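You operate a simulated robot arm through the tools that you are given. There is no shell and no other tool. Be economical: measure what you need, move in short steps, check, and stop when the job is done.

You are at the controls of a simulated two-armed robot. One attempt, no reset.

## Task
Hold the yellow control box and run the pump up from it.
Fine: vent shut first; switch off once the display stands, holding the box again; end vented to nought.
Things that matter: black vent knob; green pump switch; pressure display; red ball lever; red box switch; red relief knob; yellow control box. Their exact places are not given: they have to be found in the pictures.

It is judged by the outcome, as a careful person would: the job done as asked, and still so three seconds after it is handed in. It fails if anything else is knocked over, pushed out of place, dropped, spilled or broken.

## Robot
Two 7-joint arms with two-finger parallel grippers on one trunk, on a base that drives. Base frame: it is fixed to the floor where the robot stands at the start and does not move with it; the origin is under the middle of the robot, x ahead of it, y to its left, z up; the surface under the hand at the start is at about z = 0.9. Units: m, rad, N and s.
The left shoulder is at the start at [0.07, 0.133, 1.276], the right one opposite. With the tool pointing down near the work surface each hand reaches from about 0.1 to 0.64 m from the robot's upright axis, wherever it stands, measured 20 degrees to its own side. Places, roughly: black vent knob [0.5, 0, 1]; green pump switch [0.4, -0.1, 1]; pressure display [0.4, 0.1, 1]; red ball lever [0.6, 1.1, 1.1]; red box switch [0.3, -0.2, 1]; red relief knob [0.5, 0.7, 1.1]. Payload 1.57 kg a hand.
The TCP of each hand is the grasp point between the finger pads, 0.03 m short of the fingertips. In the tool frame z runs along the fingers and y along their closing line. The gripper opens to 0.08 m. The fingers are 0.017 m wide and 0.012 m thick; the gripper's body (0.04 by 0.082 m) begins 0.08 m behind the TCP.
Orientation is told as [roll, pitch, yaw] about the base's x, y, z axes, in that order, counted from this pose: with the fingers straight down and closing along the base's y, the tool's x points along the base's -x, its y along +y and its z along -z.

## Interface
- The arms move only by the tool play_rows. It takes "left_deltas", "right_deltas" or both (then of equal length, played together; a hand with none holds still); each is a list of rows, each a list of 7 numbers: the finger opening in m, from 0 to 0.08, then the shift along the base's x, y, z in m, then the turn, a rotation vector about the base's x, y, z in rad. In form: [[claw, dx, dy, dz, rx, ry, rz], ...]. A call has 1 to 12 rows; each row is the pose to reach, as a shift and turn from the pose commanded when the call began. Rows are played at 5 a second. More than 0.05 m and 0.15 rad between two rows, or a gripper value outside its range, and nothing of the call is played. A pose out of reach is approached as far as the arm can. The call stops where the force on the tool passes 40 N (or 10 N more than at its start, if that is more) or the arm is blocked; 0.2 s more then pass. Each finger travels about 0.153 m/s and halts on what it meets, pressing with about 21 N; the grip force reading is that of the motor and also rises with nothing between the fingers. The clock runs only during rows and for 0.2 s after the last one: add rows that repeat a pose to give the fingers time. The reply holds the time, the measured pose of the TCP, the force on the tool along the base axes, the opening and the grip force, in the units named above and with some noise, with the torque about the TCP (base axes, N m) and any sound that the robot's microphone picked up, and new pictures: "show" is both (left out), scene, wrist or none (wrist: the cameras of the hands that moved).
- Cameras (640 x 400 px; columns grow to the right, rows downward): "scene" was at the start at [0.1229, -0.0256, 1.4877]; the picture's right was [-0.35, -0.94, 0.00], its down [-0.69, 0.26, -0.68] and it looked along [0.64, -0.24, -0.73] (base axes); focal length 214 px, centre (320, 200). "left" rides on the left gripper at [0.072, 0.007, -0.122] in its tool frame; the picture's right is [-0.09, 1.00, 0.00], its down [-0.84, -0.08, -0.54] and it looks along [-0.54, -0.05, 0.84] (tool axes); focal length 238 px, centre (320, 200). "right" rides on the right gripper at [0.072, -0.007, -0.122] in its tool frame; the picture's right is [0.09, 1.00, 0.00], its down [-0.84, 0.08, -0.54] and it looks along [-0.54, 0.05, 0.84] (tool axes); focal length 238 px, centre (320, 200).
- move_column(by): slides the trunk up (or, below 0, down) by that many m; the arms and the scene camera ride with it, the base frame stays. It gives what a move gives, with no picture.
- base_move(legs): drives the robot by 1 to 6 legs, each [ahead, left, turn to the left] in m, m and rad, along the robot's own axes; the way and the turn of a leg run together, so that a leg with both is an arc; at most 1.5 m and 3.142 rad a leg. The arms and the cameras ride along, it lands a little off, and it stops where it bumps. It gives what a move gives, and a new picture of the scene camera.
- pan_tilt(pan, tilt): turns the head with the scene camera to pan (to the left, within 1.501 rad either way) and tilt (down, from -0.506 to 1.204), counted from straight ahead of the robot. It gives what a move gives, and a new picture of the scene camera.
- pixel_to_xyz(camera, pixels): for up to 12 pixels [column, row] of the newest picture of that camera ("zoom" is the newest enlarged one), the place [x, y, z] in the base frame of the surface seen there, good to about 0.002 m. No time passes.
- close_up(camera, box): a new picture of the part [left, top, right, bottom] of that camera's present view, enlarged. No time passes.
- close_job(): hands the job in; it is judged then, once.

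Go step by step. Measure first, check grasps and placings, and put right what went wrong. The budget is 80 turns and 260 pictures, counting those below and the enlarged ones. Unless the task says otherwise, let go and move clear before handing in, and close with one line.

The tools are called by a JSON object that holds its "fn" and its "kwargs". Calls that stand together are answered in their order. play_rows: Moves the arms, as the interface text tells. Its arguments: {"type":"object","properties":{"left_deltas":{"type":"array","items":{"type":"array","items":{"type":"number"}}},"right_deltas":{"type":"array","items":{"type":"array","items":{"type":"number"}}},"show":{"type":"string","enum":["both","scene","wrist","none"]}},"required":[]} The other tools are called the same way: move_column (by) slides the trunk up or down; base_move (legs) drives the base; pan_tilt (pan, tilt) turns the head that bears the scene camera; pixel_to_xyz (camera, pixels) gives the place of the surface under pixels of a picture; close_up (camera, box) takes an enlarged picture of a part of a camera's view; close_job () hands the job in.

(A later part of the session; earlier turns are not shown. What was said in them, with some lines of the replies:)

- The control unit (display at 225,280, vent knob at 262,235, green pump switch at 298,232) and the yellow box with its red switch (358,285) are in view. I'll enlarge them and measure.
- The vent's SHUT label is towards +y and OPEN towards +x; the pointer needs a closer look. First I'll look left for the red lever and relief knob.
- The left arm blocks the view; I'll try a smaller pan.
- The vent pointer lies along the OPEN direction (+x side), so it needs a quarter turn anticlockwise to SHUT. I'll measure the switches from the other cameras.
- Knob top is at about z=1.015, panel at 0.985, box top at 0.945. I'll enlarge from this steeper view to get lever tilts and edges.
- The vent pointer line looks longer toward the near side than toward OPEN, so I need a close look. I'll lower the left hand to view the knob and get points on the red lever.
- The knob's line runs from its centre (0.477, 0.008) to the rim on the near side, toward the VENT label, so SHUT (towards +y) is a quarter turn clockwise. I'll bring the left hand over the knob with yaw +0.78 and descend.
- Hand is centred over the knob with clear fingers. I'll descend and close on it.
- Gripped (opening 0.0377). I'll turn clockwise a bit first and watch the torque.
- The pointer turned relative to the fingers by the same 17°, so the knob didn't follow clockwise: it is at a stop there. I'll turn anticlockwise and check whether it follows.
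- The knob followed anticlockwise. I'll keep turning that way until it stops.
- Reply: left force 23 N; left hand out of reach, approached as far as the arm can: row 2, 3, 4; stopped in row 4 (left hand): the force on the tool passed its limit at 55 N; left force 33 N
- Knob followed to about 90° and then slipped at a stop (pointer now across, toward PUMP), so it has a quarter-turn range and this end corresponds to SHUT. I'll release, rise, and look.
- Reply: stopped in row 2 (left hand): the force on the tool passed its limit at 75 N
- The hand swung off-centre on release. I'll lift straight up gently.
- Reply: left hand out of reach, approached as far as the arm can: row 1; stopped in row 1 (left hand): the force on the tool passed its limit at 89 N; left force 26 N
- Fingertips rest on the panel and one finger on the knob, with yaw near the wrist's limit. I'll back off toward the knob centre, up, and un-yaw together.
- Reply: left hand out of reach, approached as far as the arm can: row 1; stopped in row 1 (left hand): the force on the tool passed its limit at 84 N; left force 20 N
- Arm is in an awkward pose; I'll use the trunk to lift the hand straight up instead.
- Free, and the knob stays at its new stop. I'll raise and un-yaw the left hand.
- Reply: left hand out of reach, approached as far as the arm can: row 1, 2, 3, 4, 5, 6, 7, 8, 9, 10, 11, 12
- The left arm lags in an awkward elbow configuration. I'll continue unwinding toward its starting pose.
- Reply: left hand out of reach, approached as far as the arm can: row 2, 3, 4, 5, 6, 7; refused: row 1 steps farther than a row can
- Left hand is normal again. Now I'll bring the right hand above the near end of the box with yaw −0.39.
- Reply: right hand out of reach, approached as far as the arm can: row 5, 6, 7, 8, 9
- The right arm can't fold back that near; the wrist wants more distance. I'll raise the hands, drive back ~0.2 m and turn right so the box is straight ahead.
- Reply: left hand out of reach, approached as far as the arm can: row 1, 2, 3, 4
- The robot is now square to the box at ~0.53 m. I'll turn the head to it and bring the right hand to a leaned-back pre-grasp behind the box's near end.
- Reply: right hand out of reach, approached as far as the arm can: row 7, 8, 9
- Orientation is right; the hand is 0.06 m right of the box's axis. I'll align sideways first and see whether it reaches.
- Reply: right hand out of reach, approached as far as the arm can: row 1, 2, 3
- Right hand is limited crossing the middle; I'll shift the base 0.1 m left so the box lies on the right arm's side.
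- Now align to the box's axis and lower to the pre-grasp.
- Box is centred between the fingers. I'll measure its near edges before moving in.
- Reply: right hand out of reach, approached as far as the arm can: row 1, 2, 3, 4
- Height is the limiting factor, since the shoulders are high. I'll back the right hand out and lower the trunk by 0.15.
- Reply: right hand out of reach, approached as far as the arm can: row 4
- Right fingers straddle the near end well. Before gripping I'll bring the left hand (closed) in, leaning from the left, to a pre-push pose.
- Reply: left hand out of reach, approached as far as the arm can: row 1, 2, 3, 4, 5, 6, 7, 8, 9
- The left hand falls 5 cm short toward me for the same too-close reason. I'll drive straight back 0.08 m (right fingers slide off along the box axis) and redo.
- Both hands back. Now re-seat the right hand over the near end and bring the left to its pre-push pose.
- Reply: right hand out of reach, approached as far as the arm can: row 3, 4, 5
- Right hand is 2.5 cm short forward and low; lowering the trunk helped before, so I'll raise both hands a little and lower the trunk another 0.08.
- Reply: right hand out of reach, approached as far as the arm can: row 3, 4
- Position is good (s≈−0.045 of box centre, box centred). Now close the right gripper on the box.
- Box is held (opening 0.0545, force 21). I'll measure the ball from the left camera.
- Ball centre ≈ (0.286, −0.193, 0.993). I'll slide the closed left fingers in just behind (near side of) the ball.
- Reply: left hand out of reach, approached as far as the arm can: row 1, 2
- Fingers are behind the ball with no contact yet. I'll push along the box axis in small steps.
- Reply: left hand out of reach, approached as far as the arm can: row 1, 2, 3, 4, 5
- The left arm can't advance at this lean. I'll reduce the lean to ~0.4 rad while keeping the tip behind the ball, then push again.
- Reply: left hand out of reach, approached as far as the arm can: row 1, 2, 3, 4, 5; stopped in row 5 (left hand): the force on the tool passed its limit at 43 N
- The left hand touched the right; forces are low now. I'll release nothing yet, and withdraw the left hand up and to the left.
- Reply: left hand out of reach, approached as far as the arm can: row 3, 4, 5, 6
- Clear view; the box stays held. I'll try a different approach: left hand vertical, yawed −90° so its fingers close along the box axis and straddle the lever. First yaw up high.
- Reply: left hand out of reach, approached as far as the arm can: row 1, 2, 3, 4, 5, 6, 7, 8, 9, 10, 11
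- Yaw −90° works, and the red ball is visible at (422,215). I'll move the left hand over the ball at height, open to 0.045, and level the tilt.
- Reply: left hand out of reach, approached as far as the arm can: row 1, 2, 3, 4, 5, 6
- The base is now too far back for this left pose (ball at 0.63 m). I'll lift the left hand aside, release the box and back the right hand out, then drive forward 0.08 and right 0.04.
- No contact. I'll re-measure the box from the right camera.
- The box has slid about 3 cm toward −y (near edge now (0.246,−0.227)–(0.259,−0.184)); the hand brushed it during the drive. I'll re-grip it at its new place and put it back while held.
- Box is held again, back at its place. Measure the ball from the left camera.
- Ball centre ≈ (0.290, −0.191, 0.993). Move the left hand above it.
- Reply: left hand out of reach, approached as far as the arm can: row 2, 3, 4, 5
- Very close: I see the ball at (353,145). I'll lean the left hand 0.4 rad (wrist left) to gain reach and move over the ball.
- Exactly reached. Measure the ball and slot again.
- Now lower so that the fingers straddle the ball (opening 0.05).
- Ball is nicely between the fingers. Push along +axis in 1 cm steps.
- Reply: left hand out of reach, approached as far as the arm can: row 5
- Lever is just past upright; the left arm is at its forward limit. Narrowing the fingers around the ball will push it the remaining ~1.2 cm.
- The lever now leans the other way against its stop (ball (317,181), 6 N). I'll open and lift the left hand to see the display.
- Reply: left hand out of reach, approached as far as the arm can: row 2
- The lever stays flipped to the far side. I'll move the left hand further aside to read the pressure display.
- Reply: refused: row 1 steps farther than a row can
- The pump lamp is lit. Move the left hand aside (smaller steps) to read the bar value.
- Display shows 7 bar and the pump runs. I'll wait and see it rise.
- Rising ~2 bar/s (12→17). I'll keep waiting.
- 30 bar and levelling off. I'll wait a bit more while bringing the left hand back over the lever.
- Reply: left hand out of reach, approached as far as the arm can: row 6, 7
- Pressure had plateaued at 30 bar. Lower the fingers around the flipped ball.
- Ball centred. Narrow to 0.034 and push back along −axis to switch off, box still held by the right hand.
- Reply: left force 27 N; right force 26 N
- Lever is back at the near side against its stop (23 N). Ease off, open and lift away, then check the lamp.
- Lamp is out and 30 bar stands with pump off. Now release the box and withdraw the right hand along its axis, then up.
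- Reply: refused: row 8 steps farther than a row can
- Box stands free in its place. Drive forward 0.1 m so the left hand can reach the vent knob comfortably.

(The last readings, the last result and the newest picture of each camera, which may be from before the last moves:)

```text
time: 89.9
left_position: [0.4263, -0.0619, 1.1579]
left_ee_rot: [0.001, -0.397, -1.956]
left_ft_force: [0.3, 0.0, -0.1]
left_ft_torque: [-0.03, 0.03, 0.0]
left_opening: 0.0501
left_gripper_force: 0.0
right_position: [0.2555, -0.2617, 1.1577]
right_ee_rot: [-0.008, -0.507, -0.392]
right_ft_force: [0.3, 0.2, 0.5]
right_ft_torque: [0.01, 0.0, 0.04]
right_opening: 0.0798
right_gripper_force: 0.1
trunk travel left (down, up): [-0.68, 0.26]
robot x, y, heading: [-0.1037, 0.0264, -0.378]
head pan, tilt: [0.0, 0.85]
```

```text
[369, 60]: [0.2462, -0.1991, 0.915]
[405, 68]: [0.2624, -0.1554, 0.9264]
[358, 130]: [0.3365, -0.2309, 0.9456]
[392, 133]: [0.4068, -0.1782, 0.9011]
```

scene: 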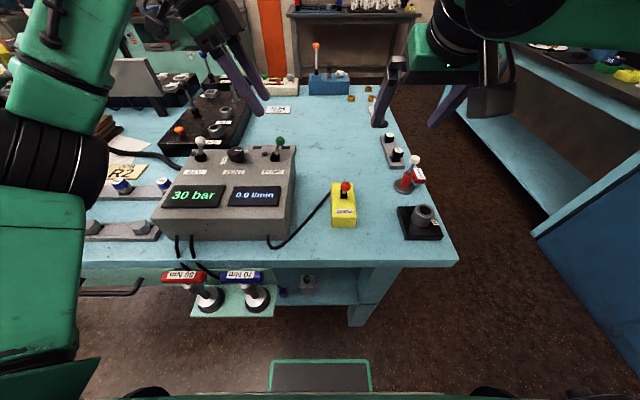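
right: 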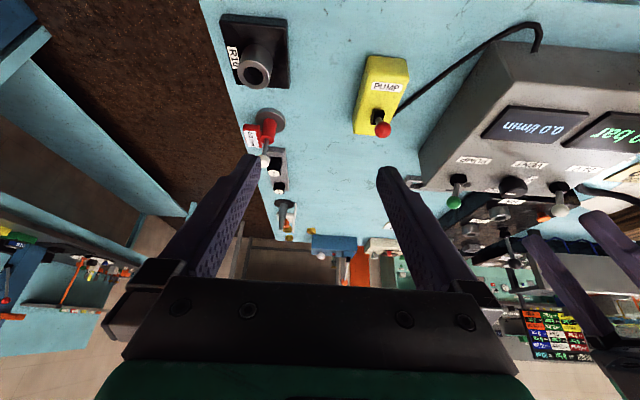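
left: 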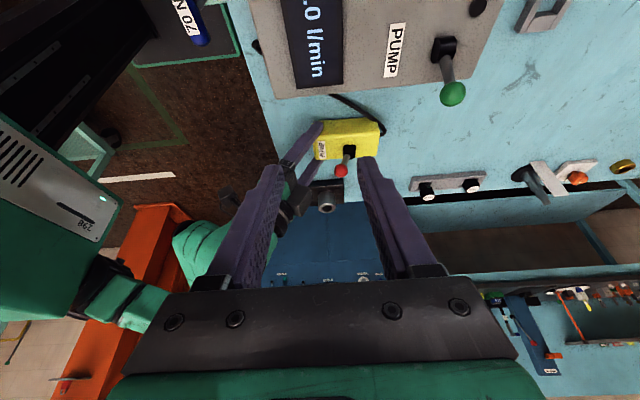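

Box corners are back within a few mm of the start. Level the left hand and move it over the knob.

{"fn": "play_rows", "kwargs": {"left_deltas": [[0.065, 0.012, 0.017, 0.01, 0.093, -0.038, 0], [0.08, 0.025, 0.035, 0.01, 0.185, -0.075, 0], [0.08, 0.038, 0.052, 0.01, 0.278, -0.113, 0], [0.08, 0.05, 0.069, 0.01, 0.371, -0.15, 0]], "show": "none"}}

{"fn": "play_rows", "kwargs": {"left_deltas": [[0.08, 0, 0, 0, 0, 0, 0.14], [0.08, 0, 0, 0, 0, 0, 0.28], [0.08, 0, 0, 0, 0, 0, 0.42], [0.08, 0, 0, 0, 0, 0, 0.56], [0.08, 0, 0, 0, 0, 0, 0.7], [0.08, 0, 0, 0, 0, 0, 0.84], [0.08, 0, 0, 0, 0, 0, 0.98], [0.08, 0, 0, 0, 0, 0, 1.12], [0.08, 0, 0, 0, 0, 0, 1.26], [0.08, 0, 0, 0, 0, 0, 1.4], [0.08, 0, 0, 0, 0, 0, 1.54]], "show": "both"}}

```text
time: 90.9
left_position: [0.4747, 0.0061, 1.1658]
left_ee_rot: [0.002, 0.004, -1.956]
left_ft_force: [-0.7, -0.3, 0.6]
left_ft_torque: [0.01, 0.03, 0.01]
left_opening: 0.0798
left_gripper_force: 0.1
right_position: [0.2566, -0.263, 1.1588]
right_ee_rot: [-0.008, -0.509, -0.393]
right_ft_force: [-0.8, 0.2, 0.1]
right_ft_torque: [-0.02, 0.02, 0.0]
right_opening: 0.0803
right_gripper_force: 0.0
trunk travel left (down, up): [-0.68, 0.26]
robot x, y, heading: [-0.1045, 0.0269, -0.38]
head pan, tilt: [0.0, 0.85]
```

```text
time: 93.3
left_position: [0.4762, 0.0071, 1.1666]
left_ee_rot: [-0.001, 0.002, -0.414]
left_ft_force: [0.7, -0.4, -0.3]
left_ft_torque: [0.01, 0.0, 0.02]
left_opening: 0.08
left_gripper_force: 0.2
right_position: [0.2569, -0.2633, 1.1582]
right_ee_rot: [-0.009, -0.508, -0.392]
right_ft_force: [0.7, -0.4, 0.2]
right_ft_torque: [-0.03, 0.03, 0.01]
right_opening: 0.0801
right_gripper_force: 0.0
trunk travel left (down, up): [-0.68, 0.26]
robot x, y, heading: [-0.0973, 0.0258, -0.384]
head pan, tilt: [0.0, 0.85]
```

scene: 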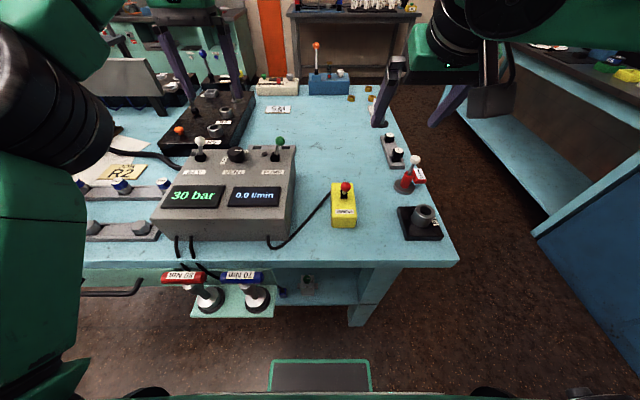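
left: 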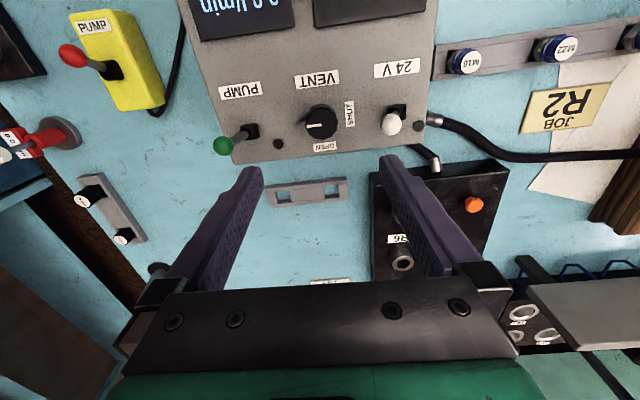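

Everything reachable. Verify the knob's centre, then descend.

{"fn": "pixel_to_xyz", "kwargs": {"camera": "left", "pixels": [[320, 124], [310, 123], [320, 137], [336, 124], [320, 112], [391, 122]]}}

```text
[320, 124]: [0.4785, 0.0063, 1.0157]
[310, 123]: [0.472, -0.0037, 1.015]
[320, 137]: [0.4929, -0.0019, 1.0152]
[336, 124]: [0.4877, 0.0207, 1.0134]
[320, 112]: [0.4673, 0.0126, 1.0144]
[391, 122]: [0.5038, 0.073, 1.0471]
```

{"fn": "play_rows", "kwargs": {"left_deltas": [[0.07, 0.003, -0.001, -0.045, 0, 0, 0], [0.07, 0.003, -0.001, -0.09, 0, 0, 0], [0.07, 0.003, -0.001, -0.125, 0, 0, 0], [0.07, 0.003, -0.001, -0.145, 0, 0, 0], [0.05, 0.003, -0.001, -0.145, 0, 0, 0], [0.03, 0.003, -0.001, -0.145, 0, 0, 0], [0.025, 0.003, -0.001, -0.145, 0, 0, 0], [0.025, 0.003, -0.001, -0.145, 0, 0, 0]], "show": "wrist"}}

```text
time: 95.1
left_position: [0.4805, 0.007, 1.0215]
left_ee_rot: [0.001, 0.001, -0.417]
left_ft_force: [-2.3, -0.8, -7.7]
left_ft_torque: [-0.4, -1.19, 0.0]
left_opening: 0.0373
left_gripper_force: 44.5
right_position: [0.2567, -0.2629, 1.1584]
right_ee_rot: [-0.008, -0.505, -0.392]
right_ft_force: [0.6, 1.6, 0.2]
right_ft_torque: [0.03, -0.05, -0.03]
right_opening: 0.0798
right_gripper_force: 0.0
trunk travel left (down, up): [-0.68, 0.26]
robot x, y, heading: [-0.0971, 0.0235, -0.382]
head pan, tilt: [0.0, 0.85]
```

left: 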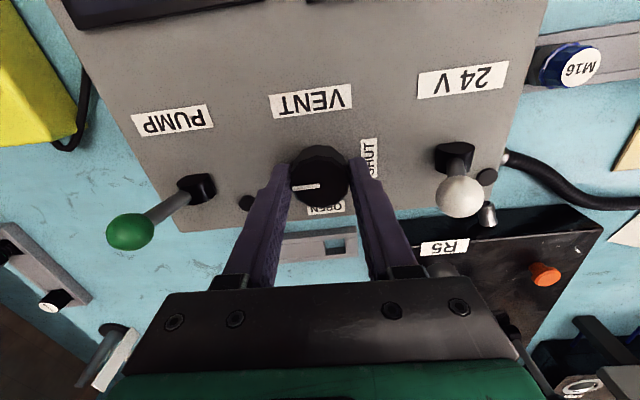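

Gripped. Turn clockwise by about 1.5 rad back toward OPEN.

{"fn": "play_rows", "kwargs": {"left_deltas": [[0.02, 0, 0, 0, 0, 0, -0.13], [0.02, 0, 0, 0, 0, 0, -0.26], [0.02, 0, 0, 0, 0, 0, -0.39], [0.02, 0, 0, 0, 0, 0, -0.52], [0.02, 0, 0, 0, 0, 0, -0.65], [0.02, 0, 0, 0, 0, 0, -0.78], [0.02, 0, 0, 0, 0, 0, -0.91], [0.02, 0, 0, 0, 0, 0, -1.04], [0.02, 0, 0, 0, 0, 0, -1.17], [0.02, 0, 0, 0, 0, 0, -1.3], [0.02, 0, 0, 0, 0, 0, -1.43], [0.02, 0, 0, 0, 0, 0, -1.55]], "show": "both"}}

{"fn": "close_up", "kwargs": {"camera": "scene", "box": [150, 130, 310, 240]}}

```text
time: 97.7
left_position: [0.4788, 0.0058, 1.0207]
left_ee_rot: [-0.002, 0.002, -1.968]
left_ft_force: [-9.8, 4.1, -15.4]
left_ft_torque: [1.11, -0.39, 0.02]
left_opening: 0.0375
left_gripper_force: 43.6
right_position: [0.2573, -0.2635, 1.1579]
right_ee_rot: [-0.009, -0.509, -0.394]
right_ft_force: [0.8, 0.2, -0.7]
right_ft_torque: [-0.03, 0.01, -0.02]
right_opening: 0.0801
right_gripper_force: 0.1
trunk travel left (down, up): [-0.68, 0.26]
robot x, y, heading: [-0.0999, 0.0224, -0.383]
head pan, tilt: [0.0, 0.85]
```

scene: 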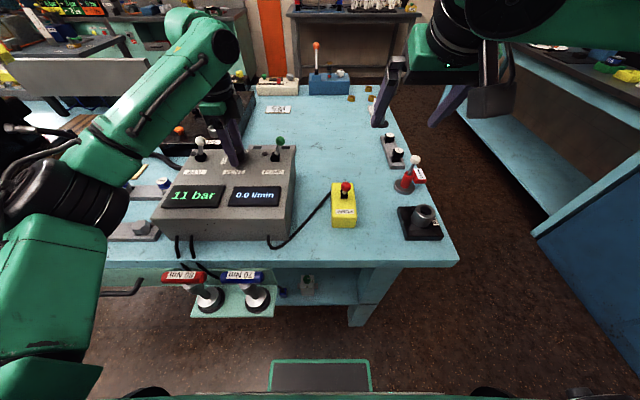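
left: 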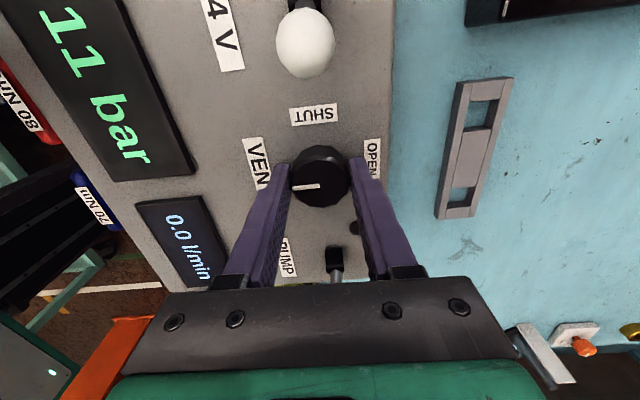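

```text
3.64 times, centred on (230, 185) of scene
5 turns are left
```

zoom: 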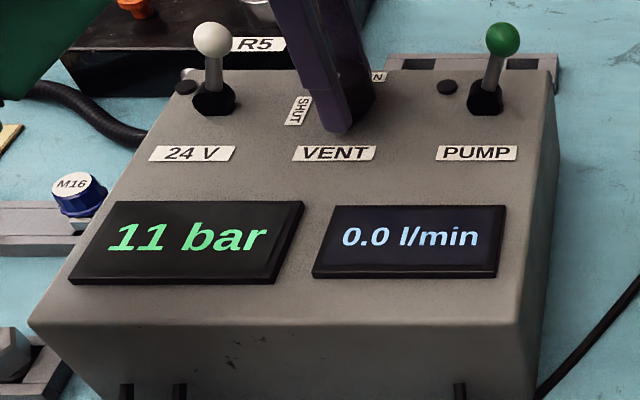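

Pressure is falling (11 bar). Release the knob, rise straight up, wait, and read the display.

{"fn": "play_rows", "kwargs": {"left_deltas": [[0.05, 0, 0, 0.001, 0, 0, 0], [0.07, 0, 0, 0.001, 0, 0, 0], [0.07, 0, 0, 0.001, 0, 0, 0], [0.07, 0, 0, 0.03, 0, 0, 0], [0.07, 0, 0, 0.07, 0, 0, 0], [0.07, 0, 0, 0.11, 0, 0, 0], [0.07, 0, 0.01, 0.15, 0, 0, 0], [0.07, 0, 0.02, 0.17, 0, 0, 0], [0.07, 0, 0.02, 0.17, 0, 0, 0], [0.07, 0, 0.02, 0.17, 0, 0, 0]], "show": "scene"}}

{"fn": "close_up", "kwargs": {"camera": "scene", "box": [150, 130, 310, 240]}}

```text
time: 99.9
left_position: [0.4681, 0.0226, 1.1897]
left_ee_rot: [0.0, 0.001, -1.967]
left_ft_force: [0.0, -0.6, -0.3]
left_ft_torque: [0.01, 0.0, -0.01]
left_opening: 0.0699
left_gripper_force: 0.1
left hand out of reach, approached as far as the arm can: row 8, 9, 10
right_position: [0.2575, -0.2632, 1.1572]
right_ee_rot: [-0.007, -0.507, -0.393]
right_ft_force: [-1.2, -0.4, -0.1]
right_ft_torque: [0.03, -0.03, 0.03]
right_opening: 0.0802
right_gripper_force: 0.1
trunk travel left (down, up): [-0.68, 0.26]
robot x, y, heading: [-0.1018, 0.018, -0.38]
head pan, tilt: [0.0, 0.85]
```

scene: 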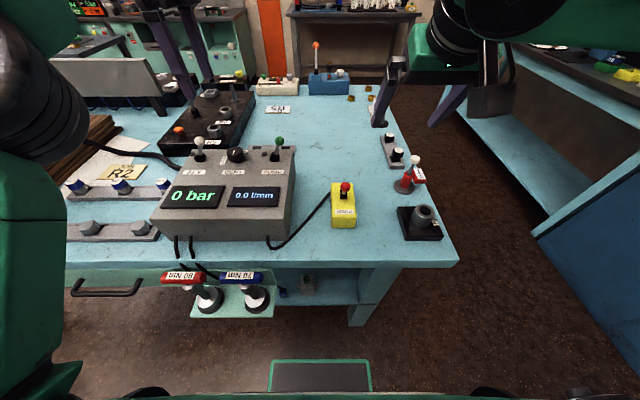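

```text
3.64 times, centred on (230, 185) of scene
4 turns are left
```

zoom: 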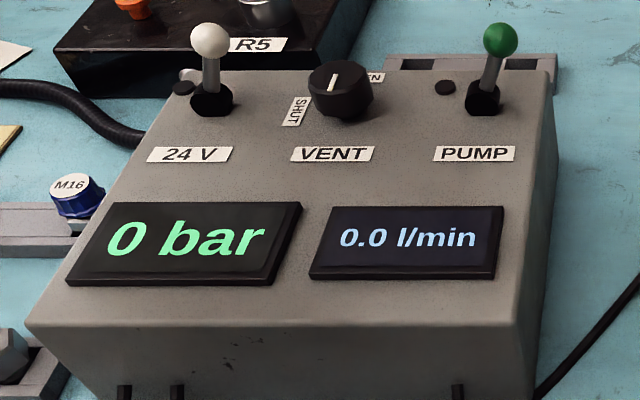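

The display reads 0 bar, the pump lamp is off, the vent is back at OPEN, the box is free in place and both hands are clear, so I'm handing in.

{"fn": "close_job", "kwargs": {}}

```text
The job is handed in.
```

The pump ran up from the held yellow box with the vent shut, stood at 30 bar, was switched off with the box held, and is now vented to 0 bar; I knocked the box about 3 cm aside while driving and put it back within a few millimetres.
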